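You operate a simulated robot arm through the tools that you are given. There is no shell and no other tool.

Carry out the task below with a simulated two-armed robot. There is one attempt and no reset: what you move stays moved.

JOB
Pick up the pipe that says "T2" from the shelf under the plate rack with one hand, pass it to the other hand and put it on the shelf of the pipe rack. Set down upright: pipe.

Only the result counts: the job must be done as asked and must still hold three seconds after the hand-in. Knocking over, shifting, dropping, spilling or breaking anything else fails it.

ROBOT AND FRAMES
Two 7-joint arms with two-finger parallel grippers on one trunk, on a base that moves. Base frame: it is fixed to the floor where the robot stands at the start and does not move with it; the origin is under the middle of the robot, x ahead of it, y to its left, z up. Readings come in m, rad, newtons and seconds.
The left shoulder is at the start at [0.07, 0.134, 1.096], the right one opposite. Each reaches about 0.749 m from its shoulder. Places, roughly: shelf of the pipe rack [-3.7, 2.7, 0.3]. Payload 1.57 kg a hand.
The TCP of each hand is the grasp point between the finger pads, 0.03 m short of the fingertips. In the tool frame z runs along the fingers and y along their closing line. The gripper opens to 0.08 m. The fingers are 0.017 m wide and 0.012 m thick; the gripper's body (0.04 by 0.082 m) begins 0.08 m behind the TCP.
Orientation is told as [roll, pitch, yaw] about the base's x, y, z axes, in that order, counted from this pose: with the fingers straight down and closing along the base's y, the tool's x points along the base's -x, its y along +y and its z along -z.

CONTROLS
- The arms move only by the tool arm_command. It takes "left_rows", "right_rows" or both (then of equal length, played together; a hand with none holds still); each is one flat list of numbers, 7 for each row, row after row: the shift along the tool's x, y, z in units of 300 mm (1.0 is 300 mm), then the turn, a rotation vector about the tool's x, y, z in units of 120 degrees (1.0 is 120 degrees), then the closure in counts, from 0 (fully open) to 255 (shut). In form: [tx, ty, tz, ax, ay, az, grip, tx, ty, tz, ax, ay, az, grip, ...]. A call has 1 to 20 rows; each row is the pose to reach, as a shift and turn from the pose commanded when the call began, along the tool's axes at that moment. A call with a number of a shift or a turn outside -1 to 1 is refused whole. Rows are played at 5 a second. More than 0.05 m and 0.15 rad between two rows, or a gripper value outside its range, and nothing of the call is played. A pose out of reach is approached as far as the arm can. The call stops where the force on the tool passes 40 N (or 10 N more than at its start, if that is more) or the arm is blocked; 0.2 s more then pass. The fingers move at their own pace (about 0.153 m/s each) and stop on an object; they squeeze with about 39 N. The grip force told is the motor's: it shows also when the fingers shut on nothing. Time passes only in rows, and 0.2 s behind the last, so rows that repeat a pose let the fingers close. The reply holds the time, the measured pose of the TCP, the force on the tool along the base axes, the opening and the grip force, in the units named above and with some noise, with the torque about the TCP (base axes, N m) and any sound that the robot's microphone picked up.
- Cameras (640 x 400 px; columns grow to the right, rows downward): "scene" is now at [0.1289, 0.0324, 1.3151]; the picture's right is [0.39, -0.92, 0.00], its down [-0.61, -0.26, -0.75] and it looks along [0.69, 0.29, -0.67] (base axes); focal length 237 px, centre (320, 200). "left" rides on the left gripper at [0.072, 0.007, -0.122] in its tool frame; the picture's right is [-0.09, 1.00, 0.00], its down [-0.84, -0.08, -0.54] and it looks along [-0.54, -0.05, 0.84] (tool axes); focal length 238 px, centre (320, 200). "right" rides on the right gripper at [0.072, -0.007, -0.122] in its tool frame; the picture's right is [0.09, 1.00, 0.00], its down [-0.84, 0.08, -0.54] and it looks along [-0.54, 0.05, 0.84] (tool axes); focal length 238 px, centre (320, 200). There is no depth. A picture from a camera that has moved, and an enlarged one, comes with that camera's place and axes in the base frame and with its lens.
- capture(camera): a new picture of that camera. The clock stands still meanwhile.
- lift_body(by): slides the trunk up (or, below 0, down) by that many m; the arms and the scene camera ride with it, the base frame stays. It gives what a move gives, with no picture.
- roll_base(legs): drives the robot by 1 to 6 legs, each [ahead, left, turn to the left] in m, m and rad, along the robot's own axes; the way and the turn of a leg run together, so that a leg with both is an arc; at most 1.5 m and 3.142 rad a leg. The arms and the cameras ride along, it lands a little off, and it stops where it bumps. It gives what a move gives.
- pan_tilt(pan, tilt): turns the head with the scene camera to pan (to the left, within 1.501 rad either way) and tilt (down, from -0.506 to 1.204), counted from straight ahead of the robot. It gives what a move gives.
- enlarge(camera, box): a new picture of the part [left, top, right, bottom] of that camera's present view, enlarged. The clock stands still meanwhile.
- hand_in(): hands the job in; it is judged then, once.

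Places have to be worked out from the pictures, the camera data and where the tool is seen. Open the grippers and draw the arms clear of the work before you hand the job in, unless the task says otherwise.

The tools are called after "Call:" as name(argument=value, ...) on one line, values as JSON. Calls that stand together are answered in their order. arm_command: Moves the arms, as the interface text tells. Its arguments: {"type":"object","properties":{"left_rows":{"type":"array","items":{"type":"number"}},"right_rows":{"type":"array","items":{"type":"number"}}},"required":[]} The other tools are called the same way: lift_body (by) moves the trunk up or down; roll_base (legs) drives the base; pan_tilt (pan, tilt) turns the head that bears the scene camera; capture (camera) takes a picture; enlarge (camera, box) takes an enlarged picture of a part of a camera's view; hand_in () hands the job in.

At the start:

```text
time: 0.0
left_tcp_pos: [0.3122, 0.4089, 0.9993]
left_ee_rot: [0.0, 0.0, 0.001]
left_force: [-0.3, -0.4, 0.4]
left_wrist_torque: [0.0, 0.0, -0.02]
left_width: 0.0798
left_gripper_force: 0.0
right_tcp_pos: [0.4449, 0.0615, 1.1493]
right_ee_rot: [0.0, 0.0, 0.001]
right_force: [-0.1, -0.4, 0.8]
right_wrist_torque: [-0.02, 0.0, -0.03]
right_width: 0.08
right_gripper_force: 0.1
trunk travel left (down, up): [-0.669, 0.271]
robot x, y, heading: [-0.0026, 0.0014, 0.002]
head pan, tilt (commanded): [0.396, 0.73]
```

scene: 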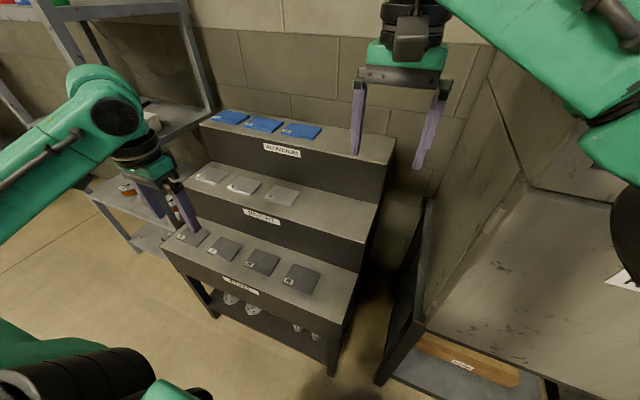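
right: 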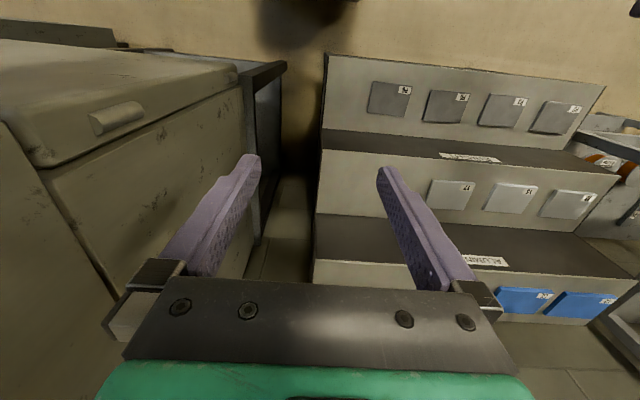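
left: 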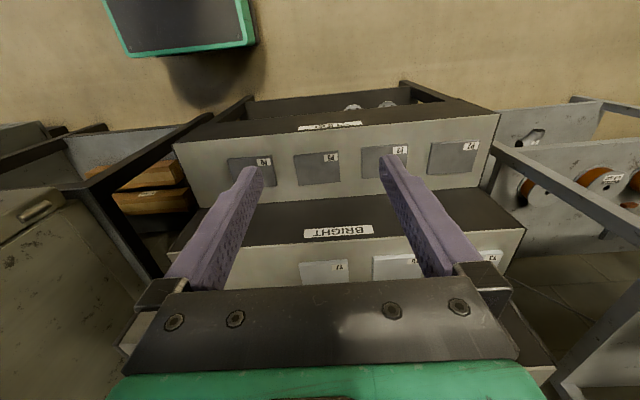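

The plate rack stands ahead with stepped tiers, and there are pipe-like objects on the low shelf under it. I'll enlarge the scene view there first.

Call:
enlarge(camera="scene", box=[160, 220, 360, 370])

Call:
enlarge(camera="left", box=[220, 70, 460, 220])

```text
2.67 times, centred on (260, 295) of scene
camera zoom: at [0.1289, 0.0324, 1.3151], right [0.39, -0.92, 0.0], down [-0.61, -0.26, -0.75], along [0.69, 0.29, -0.67], focal length 633 px, centre (480, -53)
```

zoom: 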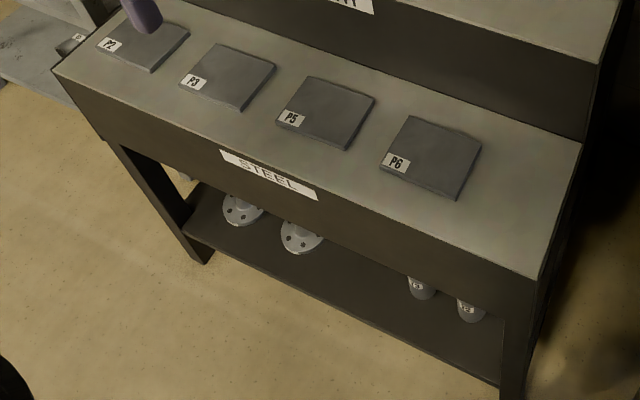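

```text
2.67 times, centred on (340, 145) of left
camera zoom: at [0.2405, 0.4162, 1.1214], right [0.09, 1.0, 0.0], down [0.84, -0.08, 0.54], along [0.54, -0.05, -0.84], focal length 636 px, centre (267, 347)
```

zoom: 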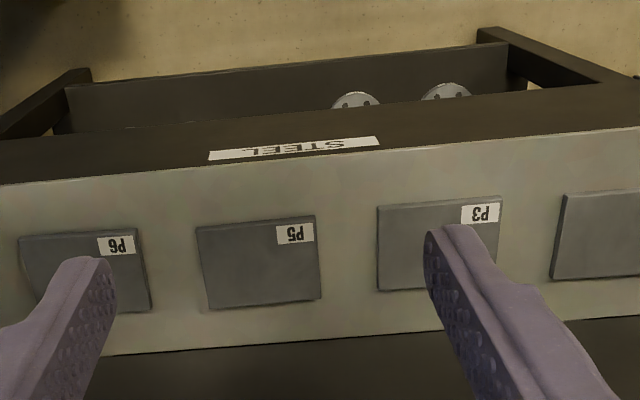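

P5 triangulates to about (0.47, 0.39, 0.63), so the lowest tier's top is near z 0.62 and the shelf is below that. I'll look around with the head before moving anything.

Call:
pan_tilt(pan=1.5, tilt=0.4)

Call:
capture(camera="scene")

Call:
pan_tilt(pan=-1.5, tilt=0.4)

Call:
capture(camera="scene")

Call:
pan_tilt(pan=0.0, tilt=0.6)

Call:
capture(camera="scene")

```text
time: 1.3
left_tcp_pos: [0.3125, 0.4086, 0.9999]
left_ee_rot: [0.0, 0.0, 0.001]
left_force: [0.0, 0.4, 0.2]
left_wrist_torque: [0.01, -0.01, 0.0]
left_width: 0.0801
left_gripper_force: 0.1
right_tcp_pos: [0.4459, 0.0605, 1.15]
right_ee_rot: [-0.001, -0.001, 0.002]
right_force: [0.5, 0.3, 0.7]
right_wrist_torque: [-0.02, -0.02, 0.02]
right_width: 0.0801
right_gripper_force: 0.0
trunk travel left (down, up): [-0.669, 0.271]
robot x, y, heading: [-0.0026, 0.0028, -0.002]
head pan, tilt (commanded): [1.499, 0.4]
```

```text
taken
camera scene: at [0.0583, 0.0925, 1.3444], right [1.0, -0.07, 0.0], down [-0.03, -0.39, -0.92], along [0.07, 0.92, -0.39], focal length 237 px, centre (320, 200)
```

scene: 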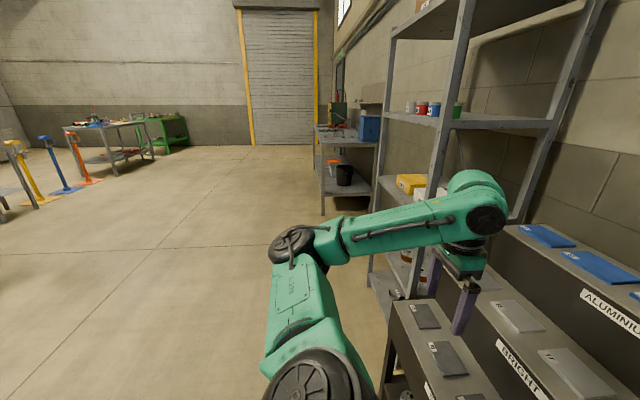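

```text
time: 3.9
left_tcp_pos: [0.3134, 0.4094, 0.9996]
left_ee_rot: [0.0, 0.0, 0.001]
left_force: [-0.8, 0.2, -0.6]
left_wrist_torque: [0.01, 0.0, 0.01]
left_width: 0.0802
left_gripper_force: 0.0
right_tcp_pos: [0.4461, 0.0611, 1.1496]
right_ee_rot: [-0.001, -0.001, -0.001]
right_force: [-1.1, -0.1, 0.2]
right_wrist_torque: [0.02, 0.05, 0.0]
right_width: 0.0799
right_gripper_force: 0.0
trunk travel left (down, up): [-0.669, 0.271]
robot x, y, heading: [-0.0005, 0.0006, 0.0]
head pan, tilt (commanded): [-1.499, 0.4]
```

```text
taken
camera scene: at [0.0582, -0.0923, 1.3444], right [-1.0, -0.07, 0.0], down [-0.03, 0.39, -0.92], along [0.07, -0.92, -0.39], focal length 237 px, centre (320, 200)
```

scene: 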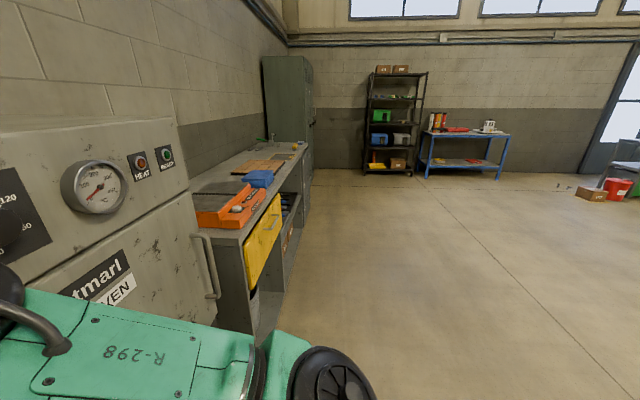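

```text
time: 5.5
left_tcp_pos: [0.3128, 0.4091, 0.9991]
left_ee_rot: [0.001, 0.0, 0.0]
left_force: [0.6, 0.4, 0.4]
left_wrist_torque: [0.01, 0.01, 0.02]
left_width: 0.0801
left_gripper_force: 0.1
right_tcp_pos: [0.4461, 0.0609, 1.149]
right_ee_rot: [0.0, -0.001, 0.0]
right_force: [-0.5, -0.6, -0.7]
right_wrist_torque: [0.0, 0.0, -0.02]
right_width: 0.08
right_gripper_force: 0.0
trunk travel left (down, up): [-0.669, 0.271]
robot x, y, heading: [0.0021, -0.0009, -0.005]
head pan, tilt (commanded): [0.0, 0.6]
```

```text
taken
camera scene: at [0.14, 0.0001, 1.3262], right [0.0, -1.0, 0.0], down [-0.56, 0.0, -0.83], along [0.83, 0.0, -0.56], focal length 237 px, centre (320, 200)
```

scene: 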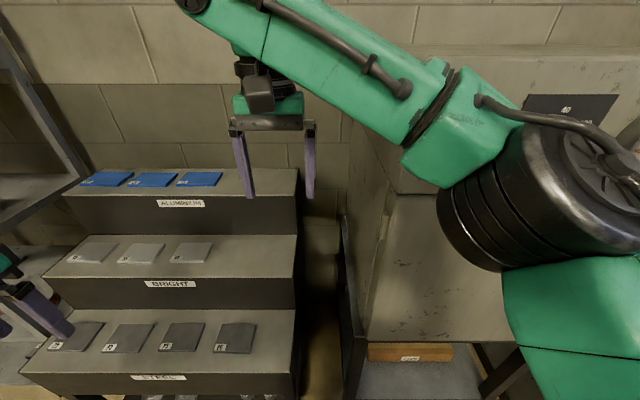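

Floor visible on both sides behind me is free, so I back up 0.6 m to see under the plate rack and to get room for the arms.

Call:
roll_base(legs=[[-0.6, 0.0, 0.0]])

Call:
pan_tilt(pan=0.3, tilt=0.6)

Call:
capture(camera="scene")

```text
time: 8.9
left_tcp_pos: [-0.2936, 0.4089, 0.9993]
left_ee_rot: [0.0, -0.001, 0.014]
left_force: [0.1, -0.2, -1.3]
left_wrist_torque: [0.0, 0.01, 0.02]
left_width: 0.08
left_gripper_force: 0.1
right_tcp_pos: [-0.1547, 0.063, 1.1496]
right_ee_rot: [0.002, -0.001, 0.015]
right_force: [-0.1, -0.8, 0.4]
right_wrist_torque: [-0.01, -0.04, 0.0]
right_width: 0.0802
right_gripper_force: 0.0
trunk travel left (down, up): [-0.669, 0.271]
robot x, y, heading: [-0.6011, -0.0044, 0.011]
head pan, tilt (commanded): [0.0, 0.6]
```

```text
time: 9.7
left_tcp_pos: [-0.2941, 0.4089, 0.9994]
left_ee_rot: [0.001, 0.0, 0.013]
left_force: [0.6, -0.3, -1.0]
left_wrist_torque: [0.0, 0.02, 0.01]
left_width: 0.0801
left_gripper_force: 0.0
right_tcp_pos: [-0.1568, 0.0617, 1.1502]
right_ee_rot: [0.0, 0.001, 0.014]
right_force: [-0.3, 0.3, 1.1]
right_wrist_torque: [0.0, -0.01, 0.02]
right_width: 0.0802
right_gripper_force: 0.1
trunk travel left (down, up): [-0.669, 0.271]
robot x, y, heading: [-0.5968, -0.0038, 0.014]
head pan, tilt (commanded): [0.3, 0.6]
```

```text
taken
camera scene: at [-0.4646, 0.0239, 1.3262], right [0.31, -0.95, 0.0], down [-0.54, -0.17, -0.83], along [0.79, 0.25, -0.56], focal length 237 px, centre (320, 200)
```

scene: 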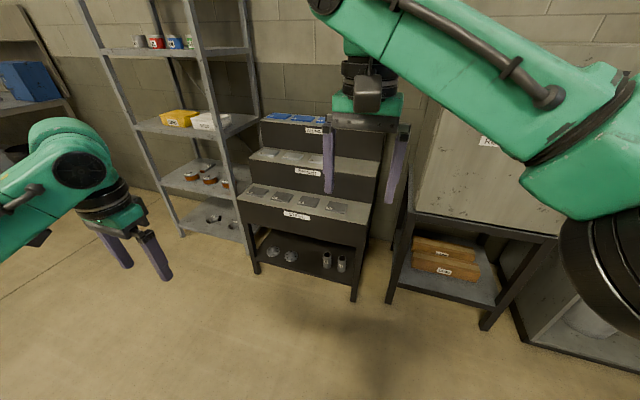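

Call:
enlarge(camera="scene", box=[240, 210, 380, 300])

Call:
enlarge(camera="scene", box=[160, 150, 260, 250])

```text
4.44 times, centred on (310, 255) of scene
camera zoom: at [-0.4646, 0.0239, 1.3262], right [0.31, -0.95, 0.0], down [-0.54, -0.17, -0.83], along [0.79, 0.25, -0.56], focal length 1055 px, centre (364, -44)
```

zoom: 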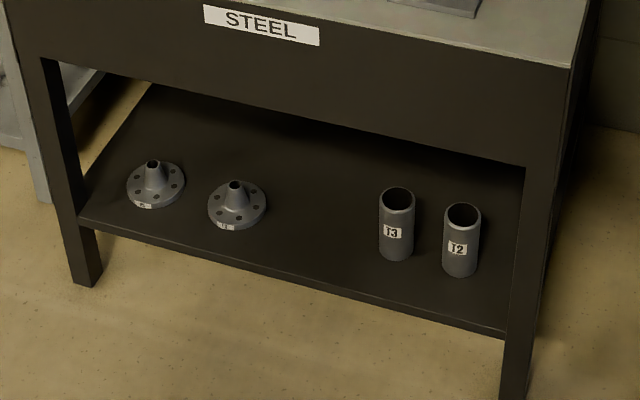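

```text
4.00 times, centred on (210, 200) of scene
camera zoom: at [-0.4646, 0.0239, 1.3262], right [0.31, -0.95, 0.0], down [-0.54, -0.17, -0.83], along [0.79, 0.25, -0.56], focal length 949 px, centre (760, 200)
```

zoom: 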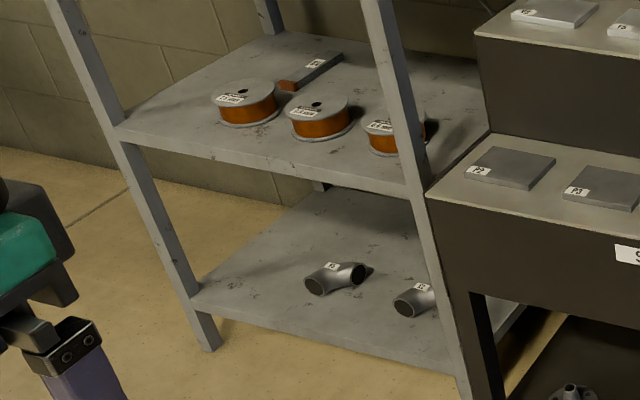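

T2 is the rightmost pipe on the low shelf, at roughly (0.49, 0.185), with shelf top z about 0.16 and pipe height about 0.1 m. I'll turn left to inspect the pipe rack before choosing which hand does what.

Call:
roll_base(legs=[[0.0, 0.0, 1.3]])

Call:
pan_tilt(pan=1.1, tilt=0.3)

Call:
capture(camera="scene")

```text
time: 13.4
left_tcp_pos: [-0.9182, 0.3993, 0.9994]
left_ee_rot: [-0.001, -0.001, 1.319]
left_force: [-0.1, 0.0, -0.1]
left_wrist_torque: [-0.06, 0.0, -0.02]
left_width: 0.08
left_gripper_force: 0.1
right_tcp_pos: [-0.547, 0.4431, 1.1506]
right_ee_rot: [0.001, 0.0, 1.32]
right_force: [-0.1, -0.4, -0.3]
right_wrist_torque: [0.01, 0.0, -0.01]
right_width: 0.0797
right_gripper_force: 0.0
trunk travel left (down, up): [-0.669, 0.271]
robot x, y, heading: [-0.6003, -0.0042, 1.311]
head pan, tilt (commanded): [0.3, 0.6]
```

```text
time: 14.5
left_tcp_pos: [-0.9182, 0.3998, 0.9989]
left_ee_rot: [-0.001, 0.001, 1.32]
left_force: [-0.5, -0.7, 0.2]
left_wrist_torque: [-0.01, -0.03, 0.02]
left_width: 0.08
left_gripper_force: 0.0
right_tcp_pos: [-0.5491, 0.4429, 1.1513]
right_ee_rot: [0.0, 0.0, 1.319]
right_force: [0.1, -0.2, -1.1]
right_wrist_torque: [0.0, 0.02, 0.02]
right_width: 0.0802
right_gripper_force: 0.0
trunk travel left (down, up): [-0.669, 0.271]
robot x, y, heading: [-0.6033, -0.0079, 1.319]
head pan, tilt (commanded): [1.1, 0.3]
```

```text
taken
camera scene: at [-0.6564, 0.1063, 1.3536], right [0.66, 0.75, 0.0], down [0.22, -0.2, -0.96], along [-0.72, 0.63, -0.3], focal length 237 px, centre (320, 200)
```

scene: 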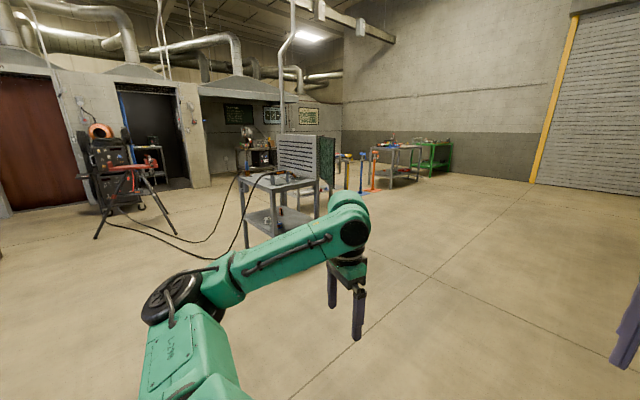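

Call:
enlarge(camera="scene", box=[220, 120, 420, 250])

```text
3.08 times, centred on (320, 185) of scene
camera zoom: at [-0.6564, 0.1063, 1.3536], right [0.66, 0.75, 0.0], down [0.22, -0.2, -0.96], along [-0.72, 0.63, -0.3], focal length 730 px, centre (320, 246)
```

zoom: 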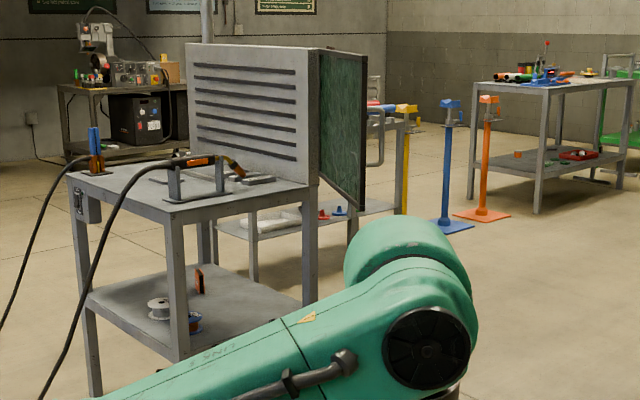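

The welding table and its screen stand between me and the pipe rack spot. I'll drive out into the open floor for a better look before picking anything.

Call:
roll_base(legs=[[0.0, 0.0, 0.75], [1.3, 0.0, 0.0], [1.0, 0.0, 0.0]])

Call:
pan_tilt(pan=0.7, tilt=0.4)

Call:
capture(camera="scene")

```text
time: 27.6
left_tcp_pos: [-2.1482, 2.0947, 0.9998]
left_ee_rot: [0.0, 0.001, 2.041]
left_force: [-0.2, -0.2, -0.3]
left_wrist_torque: [0.02, 0.0, -0.02]
left_width: 0.0803
left_gripper_force: 0.1
right_tcp_pos: [-1.8977, 2.3705, 1.1493]
right_ee_rot: [0.0, 0.0, 2.041]
right_force: [-0.9, 0.1, 0.1]
right_wrist_torque: [0.0, 0.02, -0.01]
right_width: 0.08
right_gripper_force: 0.2
trunk travel left (down, up): [-0.669, 0.271]
robot x, y, heading: [-1.6403, 2.0013, 2.042]
head pan, tilt (commanded): [1.1, 0.3]
```

```text
time: 28.5
left_tcp_pos: [-2.1473, 2.0948, 0.9998]
left_ee_rot: [-0.002, 0.001, 2.039]
left_force: [0.2, -0.4, -0.3]
left_wrist_torque: [-0.02, -0.02, 0.01]
left_width: 0.0799
left_gripper_force: 0.1
right_tcp_pos: [-1.8971, 2.3718, 1.1492]
right_ee_rot: [-0.001, 0.001, 2.039]
right_force: [0.4, -0.8, -0.3]
right_wrist_torque: [0.01, 0.01, -0.01]
right_width: 0.0798
right_gripper_force: 0.1
trunk travel left (down, up): [-0.669, 0.271]
robot x, y, heading: [-1.64, 2.0019, 2.041]
head pan, tilt (commanded): [0.7, 0.4]
```

```text
taken
camera scene: at [-1.748, 2.0826, 1.3444], right [0.39, 0.92, 0.0], down [0.36, -0.15, -0.92], along [-0.85, 0.36, -0.39], focal length 237 px, centre (320, 200)
```

scene: 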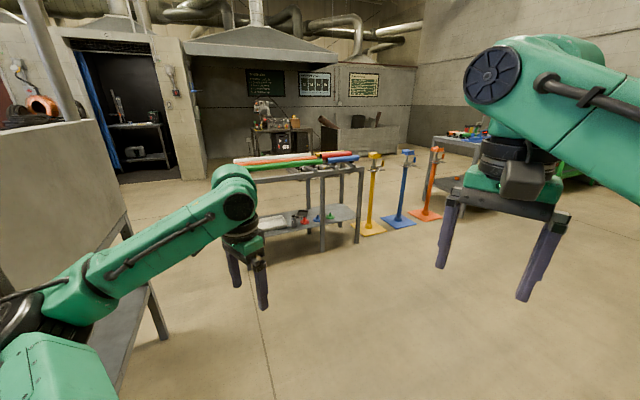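

Call:
enlarge(camera="scene", box=[225, 140, 385, 260])

```text
3.33 times, centred on (305, 200) of scene
camera zoom: at [-1.748, 2.0826, 1.3444], right [0.39, 0.92, 0.0], down [0.36, -0.15, -0.92], along [-0.85, 0.36, -0.39], focal length 791 px, centre (370, 200)
```

zoom: 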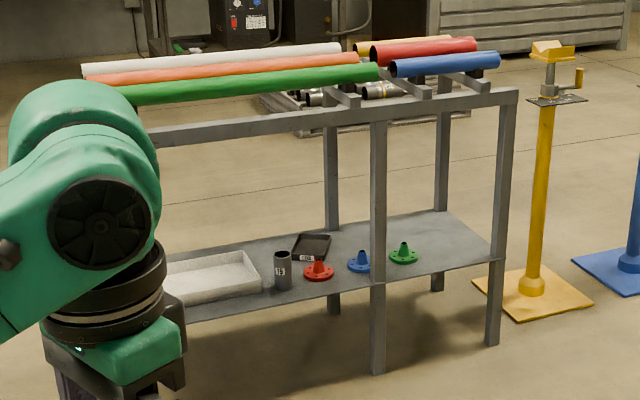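

The pipe rack's shelf sits at z about 0.30 with its front at x of about -3.48. There is a free spot at about (-3.6, 3.11) between the green flange and the right leg. Now I return the way I came to the plate rack.

Call:
roll_base(legs=[[-1.2, 0.0, 0.0], [-1.1, 0.0, 0.0], [0.0, 0.0, -2.04]])

Call:
pan_tilt(pan=0.0, tilt=0.6)

Call:
capture(camera="scene")

```text
time: 44.6
left_tcp_pos: [-0.2645, 0.3924, 0.9999]
left_ee_rot: [0.002, 0.0, 0.049]
left_force: [-1.1, 0.3, 0.6]
left_wrist_torque: [0.0, 0.01, 0.03]
left_width: 0.0801
left_gripper_force: 0.0
right_tcp_pos: [-0.1124, 0.0522, 1.1495]
right_ee_rot: [0.0, 0.0, 0.051]
right_force: [-0.5, 0.7, 0.5]
right_wrist_torque: [-0.04, 0.0, 0.02]
right_width: 0.0799
right_gripper_force: 0.1
trunk travel left (down, up): [-0.669, 0.271]
robot x, y, heading: [-0.5558, -0.0307, 0.052]
head pan, tilt (commanded): [0.7, 0.4]
```

```text
time: 45.7
left_tcp_pos: [-0.2633, 0.3926, 0.9987]
left_ee_rot: [-0.001, -0.001, 0.05]
left_force: [-0.6, 0.3, 0.2]
left_wrist_torque: [0.03, -0.03, 0.02]
left_width: 0.0797
left_gripper_force: 0.1
right_tcp_pos: [-0.1132, 0.0507, 1.1506]
right_ee_rot: [0.001, 0.002, 0.051]
right_force: [0.4, -0.1, 0.0]
right_wrist_torque: [0.02, 0.01, -0.01]
right_width: 0.0799
right_gripper_force: 0.2
trunk travel left (down, up): [-0.669, 0.271]
robot x, y, heading: [-0.5495, -0.0337, 0.052]
head pan, tilt (commanded): [0.0, 0.6]
```

```text
taken
camera scene: at [-0.4152, -0.024, 1.3262], right [0.05, -1.0, 0.0], down [-0.56, -0.03, -0.83], along [0.82, 0.04, -0.56], focal length 237 px, centre (320, 200)
```

scene: 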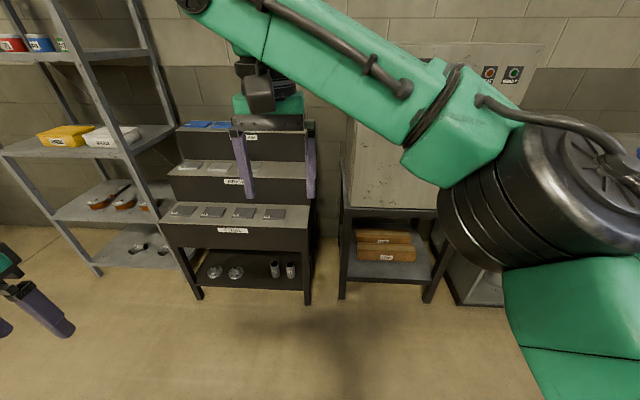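

Back in front of the plate rack. Here in the open I swing the right arm out to the right, and bring the left hand to the middle with its fingers tilted to about 30° below horizontal.

Call:
arm_command(left_rows=[-0.0375, -0.0875, 0.1167, 0, -0.0625, 0, 0, -0.075, -0.175, 0.2333, 0, -0.125, 0, 0, -0.1125, -0.2625, 0.35, 0, -0.1875, 0, 0, -0.15, -0.35, 0.4667, 0, -0.25, 0, 0, -0.1875, -0.4375, 0.5833, 0, -0.3125, 0, 0, -0.225, -0.525, 0.7, 0, -0.375, 0, 0, -0.2625, -0.6125, 0.8167, 0, -0.4375, 0, 0, -0.3, -0.7, 0.9333, 0, -0.5, 0, 0], right_rows=[0.0417, -0.1208, 0.0417, 0, 0, 0, 0, 0.0833, -0.2417, 0.0833, 0, 0, 0, 0, 0.125, -0.3625, 0.125, 0, 0, 0, 0, 0.1667, -0.4833, 0.1667, 0, 0, 0, 0, 0.2083, -0.6042, 0.2083, 0, 0, 0, 0, 0.25, -0.725, 0.25, 0, 0, 0, 0, 0.2917, -0.8458, 0.2917, 0, 0, 0, 0, 0.3333, -0.9667, 0.3333, 0, 0, 0, 0])

Call:
capture(camera="scene")

```text
time: 47.4
left_tcp_pos: [-0.1731, 0.2359, 0.7686]
left_ee_rot: [0.267, -0.923, -0.263]
left_force: [-1.2, 0.6, 0.2]
left_wrist_torque: [-0.01, -0.04, 0.0]
left_width: 0.0801
left_gripper_force: 0.0
left hand out of reach, approached as far as the arm can: row 2, 3, 4, 5
right_tcp_pos: [-0.1977, -0.2055, 1.0653]
right_ee_rot: [-0.001, -0.006, 0.05]
right_force: [-1.2, -0.2, -0.2]
right_wrist_torque: [-0.01, -0.09, 0.01]
right_width: 0.0801
right_gripper_force: 0.1
trunk travel left (down, up): [-0.669, 0.271]
robot x, y, heading: [-0.5542, -0.0317, 0.052]
head pan, tilt (commanded): [0.0, 0.6]
stopped in row 8 (left hand): the arm was blocked; the commanded pose is now the measured one
```

```text
taken
camera scene: at [-0.4246, -0.0228, 1.3276], right [0.05, -1.0, 0.0], down [-0.56, -0.03, -0.83], along [0.83, 0.04, -0.56], focal length 237 px, centre (320, 200)
```

scene: 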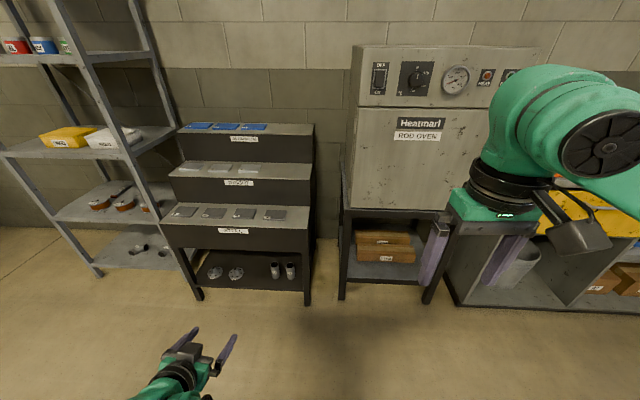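

The left arm got blocked before finishing its turn. I'll look at its posture before correcting.

Call:
pan_tilt(pan=0.4, tilt=1.1)

Call:
capture(camera="scene")

Call:
capture(camera="left")

```text
time: 48.3
left_tcp_pos: [-0.1663, 0.2342, 0.7646]
left_ee_rot: [0.264, -0.913, -0.262]
left_force: [0.0, 0.2, 0.7]
left_wrist_torque: [0.05, -0.01, -0.02]
left_width: 0.0802
left_gripper_force: 0.1
right_tcp_pos: [-0.1908, -0.207, 1.0624]
right_ee_rot: [0.0, 0.004, 0.052]
right_force: [0.4, 0.5, 0.4]
right_wrist_torque: [0.0, 0.01, 0.02]
right_width: 0.0801
right_gripper_force: 0.1
trunk travel left (down, up): [-0.669, 0.271]
robot x, y, heading: [-0.5565, -0.0316, 0.051]
head pan, tilt (commanded): [0.4, 1.1]
```

```text
taken
camera scene: at [-0.4458, -0.0016, 1.2876], right [0.44, -0.9, 0.0], down [-0.8, -0.39, -0.45], along [0.41, 0.2, -0.89], focal length 237 px, centre (320, 200)
```

scene: 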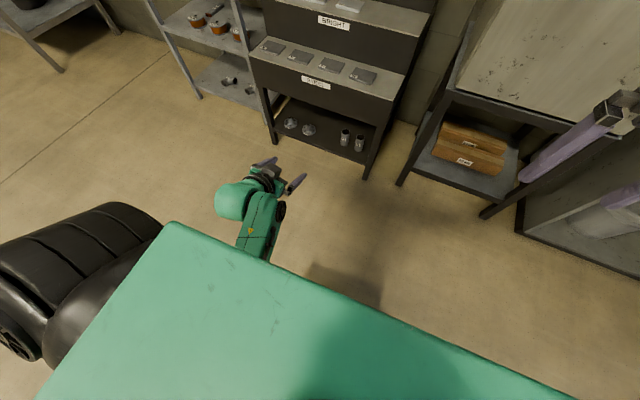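

```text
taken
camera left: at [-0.3074, 0.2458, 0.7804], right [0.1, 0.97, 0.23], down [0.05, -0.24, 0.97], along [0.99, -0.09, -0.08], focal length 238 px, centre (320, 200)
```

left: 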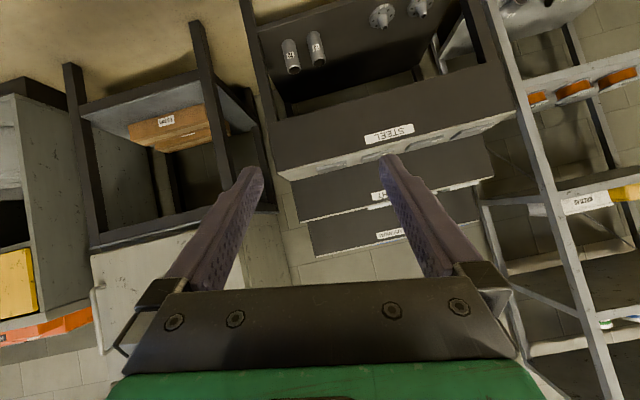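

The left forearm is folded under the chest, which blocks it. I extend the hand forward 15 cm while finishing the turn to straight-ahead with a 30° down tilt.

Call:
arm_command(left_rows=[-0.0775, -0.018, 0.099, 0, 0, 0, 0, -0.155, -0.036, 0.198, 0.005, -0.013, -0.019, 0, -0.2325, -0.055, 0.298, 0.011, -0.027, -0.038, 0, -0.31, -0.073, 0.397, 0.016, -0.04, -0.057, 0, -0.31, -0.073, 0.397, 0.0215, -0.0535, -0.0764, 0])

Call:
capture(camera="scene")

```text
time: 49.5
left_tcp_pos: [-0.0155, 0.2058, 0.7656]
left_ee_rot: [0.001, -1.048, 0.0]
left_force: [0.2, 1.0, 0.1]
left_wrist_torque: [-0.01, 0.02, 0.01]
left_width: 0.08
left_gripper_force: 0.0
right_tcp_pos: [-0.1914, -0.207, 1.0622]
right_ee_rot: [-0.001, 0.002, 0.051]
right_force: [-0.2, 0.4, 0.6]
right_wrist_torque: [0.03, 0.0, 0.02]
right_width: 0.0799
right_gripper_force: 0.1
trunk travel left (down, up): [-0.669, 0.271]
robot x, y, heading: [-0.554, -0.0293, 0.052]
head pan, tilt (commanded): [0.4, 1.1]
```

```text
taken
camera scene: at [-0.4472, -0.0015, 1.2877], right [0.44, -0.9, 0.0], down [-0.8, -0.39, -0.45], along [0.41, 0.2, -0.89], focal length 237 px, centre (320, 200)
```

scene: 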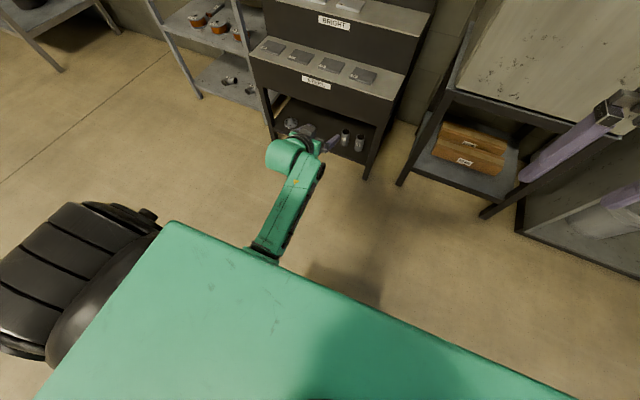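

The left hand is now well oriented at 30° below horizontal. I extend it a bit further forward and down so the elbow stays higher, then lower the trunk stepwise.

Call:
arm_command(left_rows=[0.068, 0, 0.104, 0, 0, 0, 0, 0.137, 0, 0.207, 0, 0, 0, 0, 0.205, 0, 0.311, 0, 0, 0, 0])

Call:
lift_body(by=-0.2)

Call:
pan_tilt(pan=0.1, tilt=0.6)

Call:
capture(camera="scene")

```text
time: 50.3
left_tcp_pos: [0.0347, 0.2038, 0.6644]
left_ee_rot: [0.006, -1.044, -0.004]
left_force: [0.3, -0.8, -0.8]
left_wrist_torque: [-0.04, 0.0, -0.01]
left_width: 0.08
left_gripper_force: 0.1
right_tcp_pos: [-0.189, -0.2062, 1.0621]
right_ee_rot: [0.001, 0.003, 0.051]
right_force: [-0.1, 0.8, 0.1]
right_wrist_torque: [-0.02, 0.04, -0.01]
right_width: 0.0797
right_gripper_force: 0.1
trunk travel left (down, up): [-0.669, 0.271]
robot x, y, heading: [-0.5544, -0.0289, 0.053]
head pan, tilt (commanded): [0.4, 1.1]
```

```text
time: 52.5
left_tcp_pos: [0.0326, 0.2046, 0.4658]
left_ee_rot: [0.004, -1.047, -0.003]
left_force: [0.5, 0.4, -0.1]
left_wrist_torque: [-0.01, -0.04, 0.0]
left_width: 0.0799
left_gripper_force: 0.0
right_tcp_pos: [-0.1903, -0.2065, 0.8619]
right_ee_rot: [0.0, 0.002, 0.051]
right_force: [-0.6, -0.3, 0.1]
right_wrist_torque: [-0.01, 0.03, 0.02]
right_width: 0.0799
right_gripper_force: 0.0
trunk travel left (down, up): [-0.469, 0.471]
robot x, y, heading: [-0.5542, -0.0325, 0.052]
head pan, tilt (commanded): [0.4, 1.1]
```

```text
time: 53.4
left_tcp_pos: [0.0331, 0.205, 0.4656]
left_ee_rot: [0.003, -1.047, -0.003]
left_force: [-0.4, -0.2, -0.6]
left_wrist_torque: [-0.02, 0.02, 0.01]
left_width: 0.08
left_gripper_force: 0.1
right_tcp_pos: [-0.1902, -0.2073, 0.862]
right_ee_rot: [0.001, 0.004, 0.051]
right_force: [-0.2, 0.2, 0.6]
right_wrist_torque: [-0.05, -0.02, 0.01]
right_width: 0.0799
right_gripper_force: 0.1
trunk travel left (down, up): [-0.469, 0.471]
robot x, y, heading: [-0.5536, -0.0363, 0.05]
head pan, tilt (commanded): [0.099, 0.6]
```

```text
taken
camera scene: at [-0.4155, -0.0158, 1.1261], right [0.15, -0.99, 0.0], down [-0.56, -0.09, -0.82], along [0.82, 0.12, -0.57], focal length 237 px, centre (320, 200)
```

scene: 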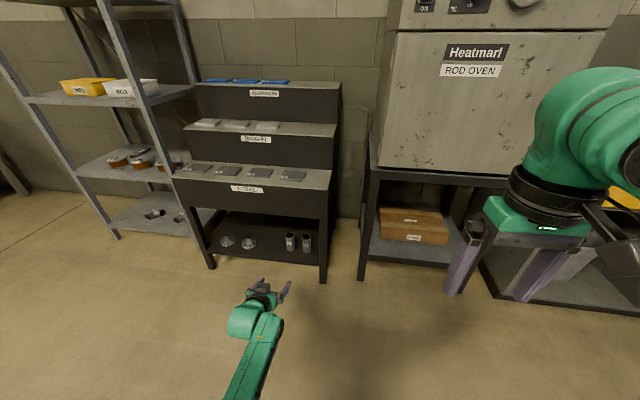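

Good view. I lower the trunk another 0.24 m so the left hand is near pipe height, then look closely at the shelf.

Call:
lift_body(by=-0.24)

Call:
capture(camera="scene")

Call:
capture(camera="left")

Call:
enlarge(camera="scene", box=[180, 150, 340, 250])

```text
time: 55.9
left_tcp_pos: [0.0311, 0.2035, 0.2263]
left_ee_rot: [0.004, -1.046, -0.004]
left_force: [0.3, 0.1, -0.7]
left_wrist_torque: [0.0, -0.01, -0.01]
left_width: 0.0798
left_gripper_force: 0.0
right_tcp_pos: [-0.191, -0.2071, 0.6219]
right_ee_rot: [0.001, 0.003, 0.05]
right_force: [0.8, 0.6, -0.6]
right_wrist_torque: [-0.01, -0.02, -0.02]
right_width: 0.0801
right_gripper_force: 0.2
trunk travel left (down, up): [-0.229, 0.711]
robot x, y, heading: [-0.5572, -0.0324, 0.052]
head pan, tilt (commanded): [0.099, 0.6]
```

```text
taken
camera scene: at [-0.4156, -0.0158, 0.8862], right [0.15, -0.99, 0.0], down [-0.56, -0.09, -0.83], along [0.82, 0.12, -0.56], focal length 237 px, centre (320, 200)
```

scene: 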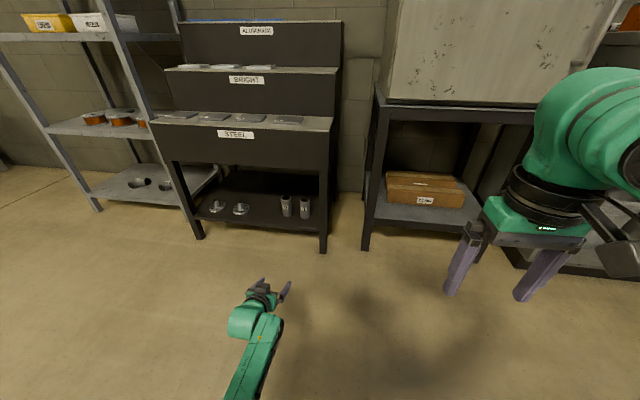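

```text
taken
camera left: at [-0.1091, 0.2112, 0.2249], right [0.05, 1.0, 0.08], down [-0.05, -0.08, 1.0], along [1.0, -0.05, 0.05], focal length 238 px, centre (320, 200)
```

left: 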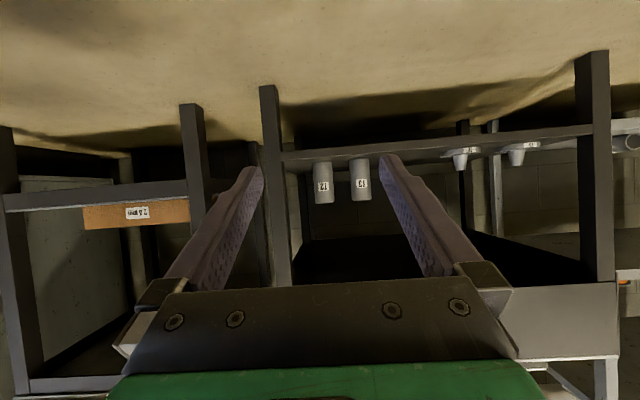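

```text
4.00 times, centred on (260, 200) of scene
camera zoom: at [-0.4156, -0.0158, 0.8862], right [0.15, -0.99, 0.0], down [-0.56, -0.09, -0.83], along [0.82, 0.12, -0.56], focal length 949 px, centre (560, 200)
```

zoom: 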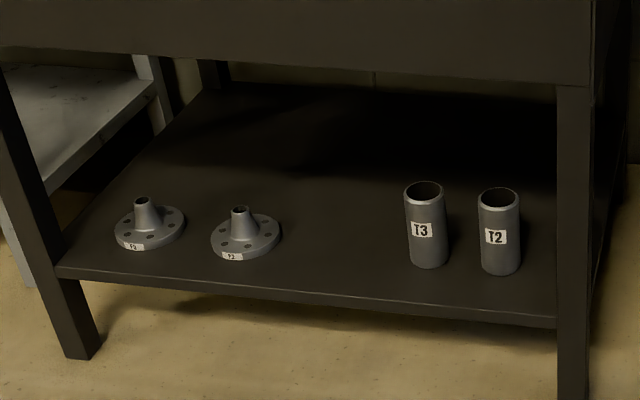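

Call:
enlarge(camera="left", box=[260, 120, 420, 220])

```text
4.00 times, centred on (340, 170) of left
camera zoom: at [-0.1091, 0.2112, 0.2249], right [0.05, 1.0, 0.08], down [-0.05, -0.08, 1.0], along [1.0, -0.05, 0.05], focal length 953 px, centre (240, 320)
```

zoom: 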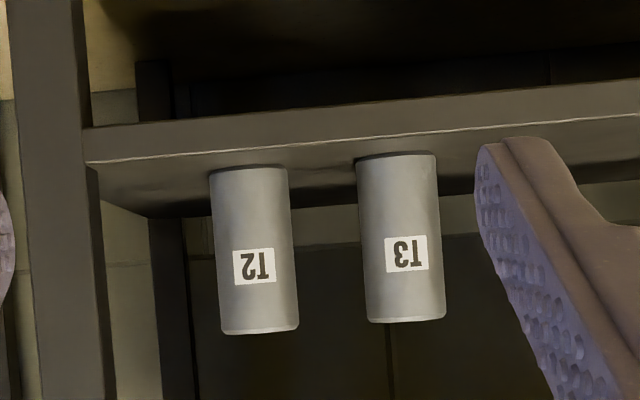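

T2 triangulates from both cameras to an axis at (0.484, 0.195), bottom z 0.160, top z 0.260, diameter about 0.048. T3's axis is at y of about 0.285, and the rack leg's inner edge at y of about 0.118. I straighten the heading and drive closer, stopping with the fingertips just at the shelf edge.

Call:
roll_base(legs=[[0.0, 0.0, -0.052], [0.32, 0.02, 0.0]])

Call:
capture(camera="left")

Call:
capture(camera="scene")

```text
time: 58.4
left_tcp_pos: [0.3603, 0.1959, 0.2257]
left_ee_rot: [0.005, -1.043, -0.051]
left_force: [-0.3, 0.2, 0.2]
left_wrist_torque: [0.04, -0.01, 0.0]
left_width: 0.0802
left_gripper_force: 0.0
right_tcp_pos: [0.1171, -0.2036, 0.6218]
right_ee_rot: [0.001, 0.003, 0.002]
right_force: [-0.8, -1.3, 0.5]
right_wrist_torque: [-0.03, -0.02, 0.02]
right_width: 0.08
right_gripper_force: 0.0
trunk travel left (down, up): [-0.229, 0.711]
robot x, y, heading: [-0.2376, -0.0112, -0.0]
head pan, tilt (commanded): [0.099, 0.6]
```

```text
taken
camera left: at [0.2184, 0.2102, 0.2247], right [0.09, 0.99, 0.08], down [-0.05, -0.08, 1.0], along [0.99, -0.1, 0.05], focal length 238 px, centre (320, 200)
```

left: 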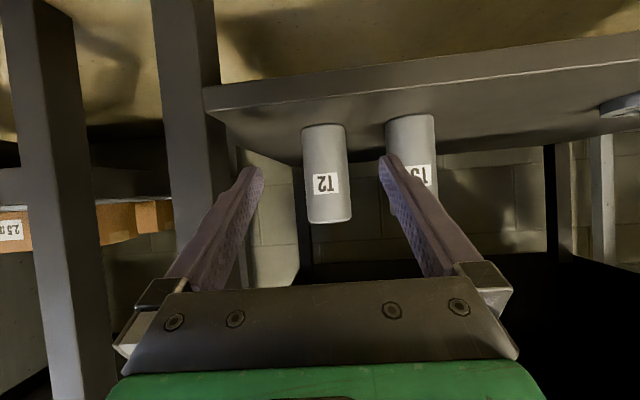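

```text
taken
camera scene: at [-0.0983, -0.002, 0.8862], right [0.1, -0.99, 0.0], down [-0.56, -0.06, -0.82], along [0.82, 0.09, -0.57], focal length 237 px, centre (320, 200)
```

scene: 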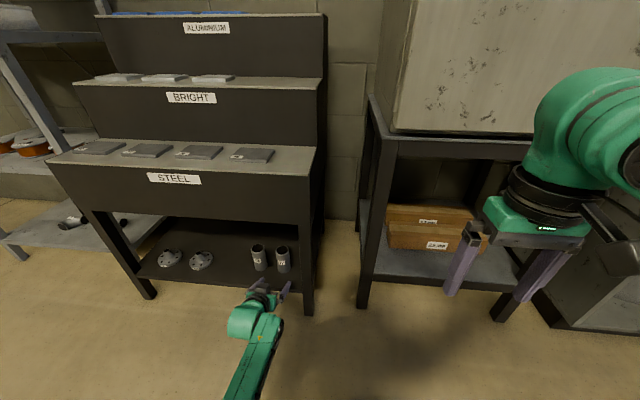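

Call:
enlarge(camera="left", box=[240, 80, 480, 230])

Call:
enlarge(camera="scene", box=[220, 220, 340, 320])

```text
2.67 times, centred on (360, 155) of left
camera zoom: at [0.2184, 0.2102, 0.2247], right [0.09, 0.99, 0.08], down [-0.05, -0.08, 1.0], along [0.99, -0.1, 0.05], focal length 636 px, centre (213, 320)
```

zoom: 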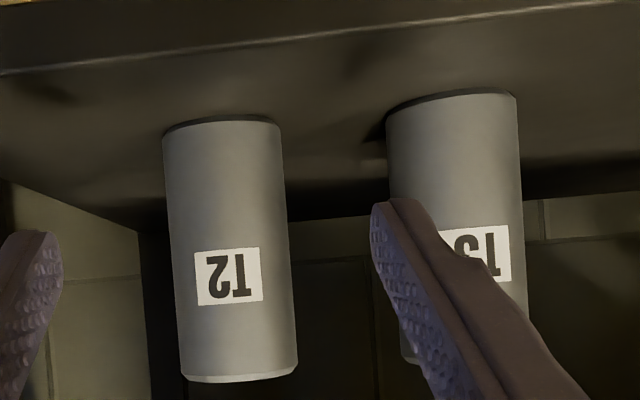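

```text
4.00 times, centred on (280, 270) of scene
camera zoom: at [-0.0983, -0.002, 0.8862], right [0.1, -0.99, 0.0], down [-0.56, -0.06, -0.82], along [0.82, 0.09, -0.57], focal length 949 px, centre (480, -80)
```

zoom: 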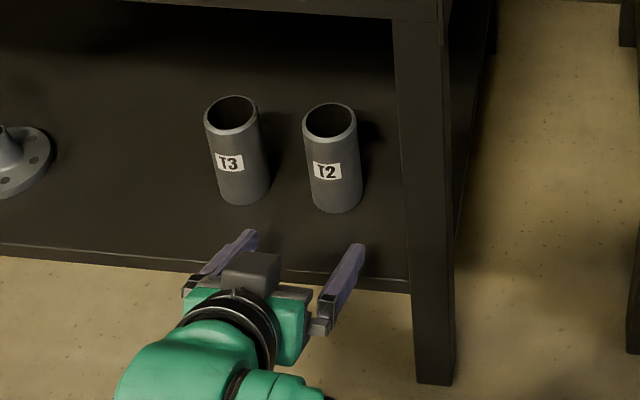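

Close view from both cameras agrees on T2 at x of about 0.480, y of about 0.194. I now level the left hand to 20° below horizontal with zero yaw, part-close to a 68 mm opening and drop a little, still outside the shelf.

Call:
arm_command(left_rows=[0, 0, 0, -0.01, -0.0427, -0.0053, 38, 0.037, -0.0034, 0.022, -0.0197, -0.0853, -0.0106, 38, 0.0747, -0.0068, 0.044, -0.0197, -0.0853, -0.0106, 38, 0.0747, -0.0068, 0.044, -0.0197, -0.0853, -0.0106, 38])

Call:
capture(camera="left")

Call:
enlarge(camera="scene", box=[220, 220, 340, 320])

```text
time: 59.4
left_tcp_pos: [0.3588, 0.194, 0.1983]
left_ee_rot: [-0.003, -1.224, 0.001]
left_force: [0.5, 0.6, -0.4]
left_wrist_torque: [0.01, -0.01, -0.01]
left_width: 0.068
left_gripper_force: 0.0
right_tcp_pos: [0.1164, -0.2046, 0.6219]
right_ee_rot: [-0.001, 0.004, 0.005]
right_force: [0.2, -0.2, -0.4]
right_wrist_torque: [-0.02, -0.02, 0.02]
right_width: 0.0799
right_gripper_force: 0.1
trunk travel left (down, up): [-0.229, 0.711]
robot x, y, heading: [-0.2359, -0.012, 0.0]
head pan, tilt (commanded): [0.099, 0.6]
```

```text
taken
camera left: at [0.2201, 0.2011, 0.1723], right [0.03, 1.0, 0.09], down [-0.23, -0.08, 0.97], along [0.97, -0.05, 0.22], focal length 238 px, centre (320, 200)
```

left: 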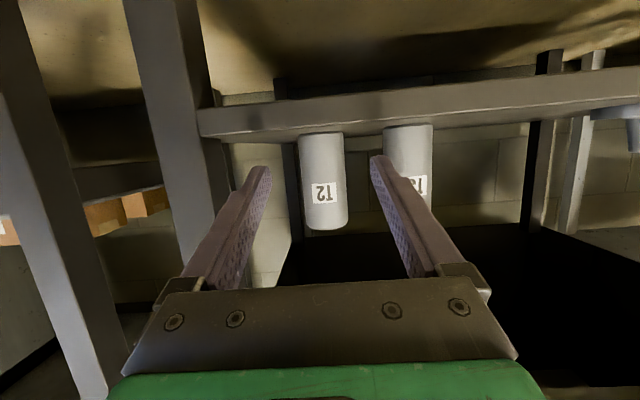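

```text
4.00 times, centred on (280, 270) of scene
camera zoom: at [-0.0984, -0.002, 0.8862], right [0.1, -0.99, 0.0], down [-0.56, -0.06, -0.82], along [0.82, 0.09, -0.57], focal length 949 px, centre (480, -80)
```

zoom: 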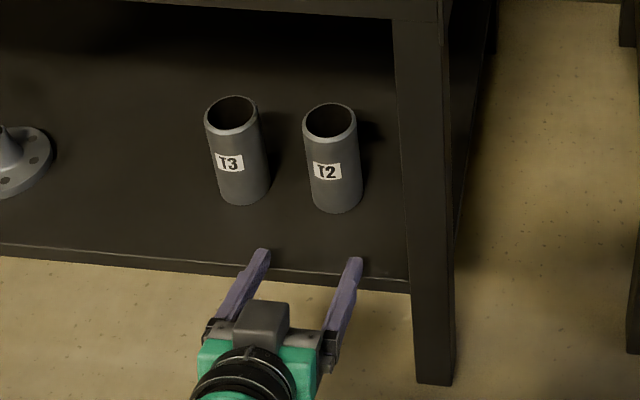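

Fingers straddle T2's line. I advance slowly to just around the pipe's front and check.

Call:
arm_command(left_rows=[-0.0162, -0.001, 0.0612, 0, 0, 0, 38, -0.0325, -0.002, 0.1225, 0, 0, 0, 38, -0.0487, -0.003, 0.1837, 0, 0, 0, 38, -0.065, -0.0033, 0.245, 0, 0, 0, 38])

Call:
capture(camera="left")

Call:
enlarge(camera="scene", box=[220, 220, 340, 320])

```text
time: 60.4
left_tcp_pos: [0.4118, 0.2034, 0.2026]
left_ee_rot: [0.036, -1.245, -0.016]
left_force: [0.7, -0.4, 1.1]
left_wrist_torque: [0.04, 0.05, 0.0]
left_width: 0.068
left_gripper_force: 0.0
left hand out of reach, approached as far as the arm can: row 3, 4
right_tcp_pos: [0.1166, -0.2032, 0.6226]
right_ee_rot: [0.002, 0.003, 0.004]
right_force: [-0.3, 0.4, 0.2]
right_wrist_torque: [-0.02, -0.05, 0.01]
right_width: 0.0799
right_gripper_force: 0.0
trunk travel left (down, up): [-0.229, 0.711]
robot x, y, heading: [-0.2374, -0.0083, 0.002]
head pan, tilt (commanded): [0.099, 0.6]
```

```text
taken
camera left: at [0.274, 0.2084, 0.173], right [0.01, 0.99, 0.1], down [-0.24, -0.09, 0.97], along [0.97, -0.04, 0.24], focal length 238 px, centre (320, 200)
```

left: 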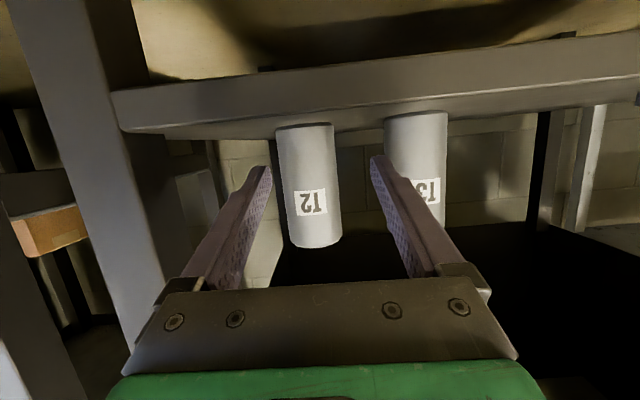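

```text
4.00 times, centred on (280, 270) of scene
camera zoom: at [-0.0984, -0.002, 0.8862], right [0.1, -0.99, 0.0], down [-0.56, -0.06, -0.82], along [0.82, 0.09, -0.57], focal length 949 px, centre (480, -80)
```

zoom: 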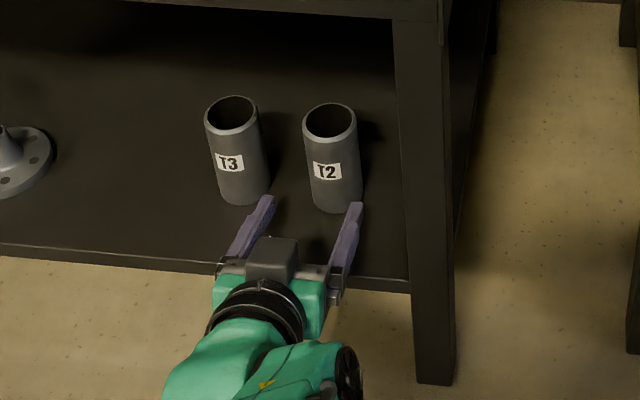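

The left arm hit its reach limit short of the pipe, touching nothing. I pull the hand back out 0.165 m, then move the base closer.

Call:
arm_command(left_rows=[0.0262, 0, -0.088, 0, 0, 0, 38, 0.0523, 0, -0.176, 0, 0, 0, 38, 0.0785, 0, -0.264, 0, 0, 0, 38, 0.1047, 0, -0.352, 0, 0, 0, 38, 0.131, 0, -0.44, 0, 0, 0, 38, 0.157, 0, -0.528, 0, 0, 0, 38])

```text
time: 61.8
left_tcp_pos: [0.2497, 0.2025, 0.2111]
left_ee_rot: [-0.004, -1.226, 0.001]
left_force: [0.4, -0.3, -0.6]
left_wrist_torque: [0.0, 0.0, 0.0]
left_width: 0.068
left_gripper_force: 0.0
right_tcp_pos: [0.117, -0.2043, 0.6217]
right_ee_rot: [0.0, 0.004, 0.002]
right_force: [-0.5, -0.3, -0.1]
right_wrist_torque: [0.0, -0.01, 0.01]
right_width: 0.0802
right_gripper_force: 0.0
trunk travel left (down, up): [-0.229, 0.711]
robot x, y, heading: [-0.2377, -0.0089, 0.003]
head pan, tilt (commanded): [0.099, 0.6]
```

Hand is clear. I drive ahead 0.13 m with a small right correction.

Call:
roll_base(legs=[[0.13, -0.009, -0.002]])

Call:
capture(camera="left")

Call:
capture(camera="scene")

```text
time: 63.1
left_tcp_pos: [0.3789, 0.195, 0.2112]
left_ee_rot: [-0.001, -1.222, 0.001]
left_force: [-0.1, -0.1, -0.2]
left_wrist_torque: [0.02, -0.01, 0.01]
left_width: 0.0679
left_gripper_force: 0.0
right_tcp_pos: [0.2473, -0.2127, 0.6215]
right_ee_rot: [0.0, 0.004, 0.001]
right_force: [-0.2, 0.1, 1.2]
right_wrist_torque: [-0.02, 0.02, 0.03]
right_width: 0.0801
right_gripper_force: 0.0
trunk travel left (down, up): [-0.229, 0.711]
robot x, y, heading: [-0.1049, -0.0249, 0.007]
head pan, tilt (commanded): [0.099, 0.6]
```

```text
taken
camera left: at [0.2402, 0.2012, 0.1844], right [0.03, 1.0, 0.09], down [-0.23, -0.08, 0.97], along [0.97, -0.05, 0.22], focal length 238 px, centre (320, 200)
```

left: 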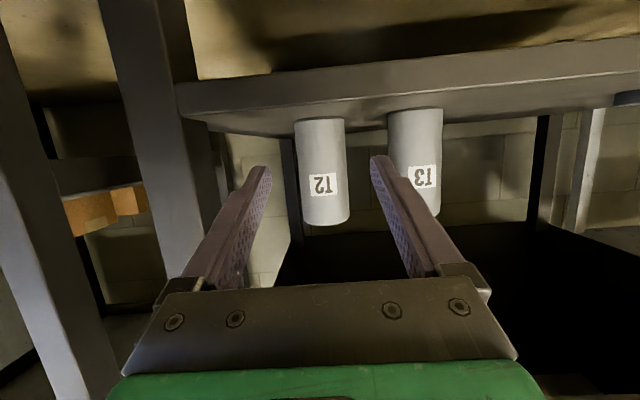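

```text
taken
camera scene: at [0.0321, -0.011, 0.8862], right [0.1, -0.99, 0.0], down [-0.56, -0.06, -0.82], along [0.82, 0.08, -0.57], focal length 237 px, centre (320, 200)
```

scene: 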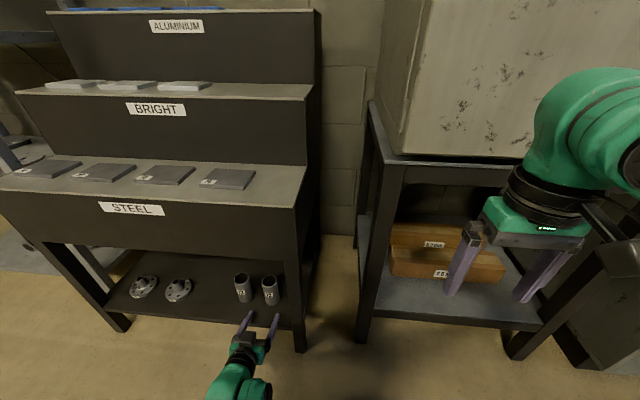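

T2 again computes to (0.477, 0.193). I advance in two steps; first half now.

Call:
arm_command(left_rows=[-0.003, -0.003, 0.06, 0, 0, 0, 38, -0.0055, -0.0067, 0.12, 0, 0, 0, 38, -0.008, -0.0067, 0.178, 0, 0, 0, 38])

Call:
capture(camera="left")

Call:
enlarge(camera="scene", box=[200, 250, 320, 350])

```text
time: 63.9
left_tcp_pos: [0.4294, 0.1915, 0.1941]
left_ee_rot: [-0.005, -1.222, 0.002]
left_force: [-0.4, -0.5, -1.1]
left_wrist_torque: [0.03, 0.0, 0.02]
left_width: 0.0681
left_gripper_force: 0.1
right_tcp_pos: [0.249, -0.2135, 0.6222]
right_ee_rot: [0.001, 0.003, 0.001]
right_force: [0.3, -0.7, 0.0]
right_wrist_torque: [0.02, -0.01, -0.03]
right_width: 0.0802
right_gripper_force: 0.0
trunk travel left (down, up): [-0.229, 0.711]
robot x, y, heading: [-0.1085, -0.0209, 0.002]
head pan, tilt (commanded): [0.099, 0.6]
```

```text
taken
camera left: at [0.2908, 0.1991, 0.1683], right [0.03, 1.0, 0.09], down [-0.22, -0.08, 0.97], along [0.97, -0.05, 0.22], focal length 238 px, centre (320, 200)
```

left: 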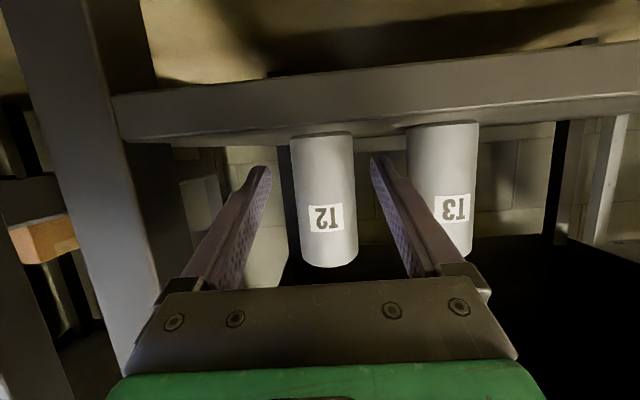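

```text
4.00 times, centred on (260, 300) of scene
camera zoom: at [0.032, -0.011, 0.8862], right [0.1, -0.99, 0.0], down [-0.56, -0.06, -0.82], along [0.82, 0.08, -0.57], focal length 949 px, centre (560, -200)
```

zoom: 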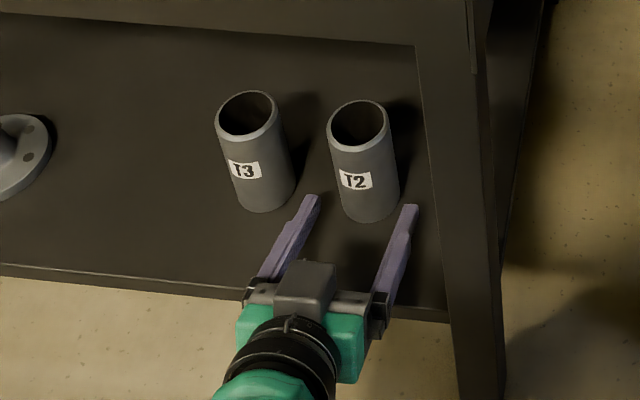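

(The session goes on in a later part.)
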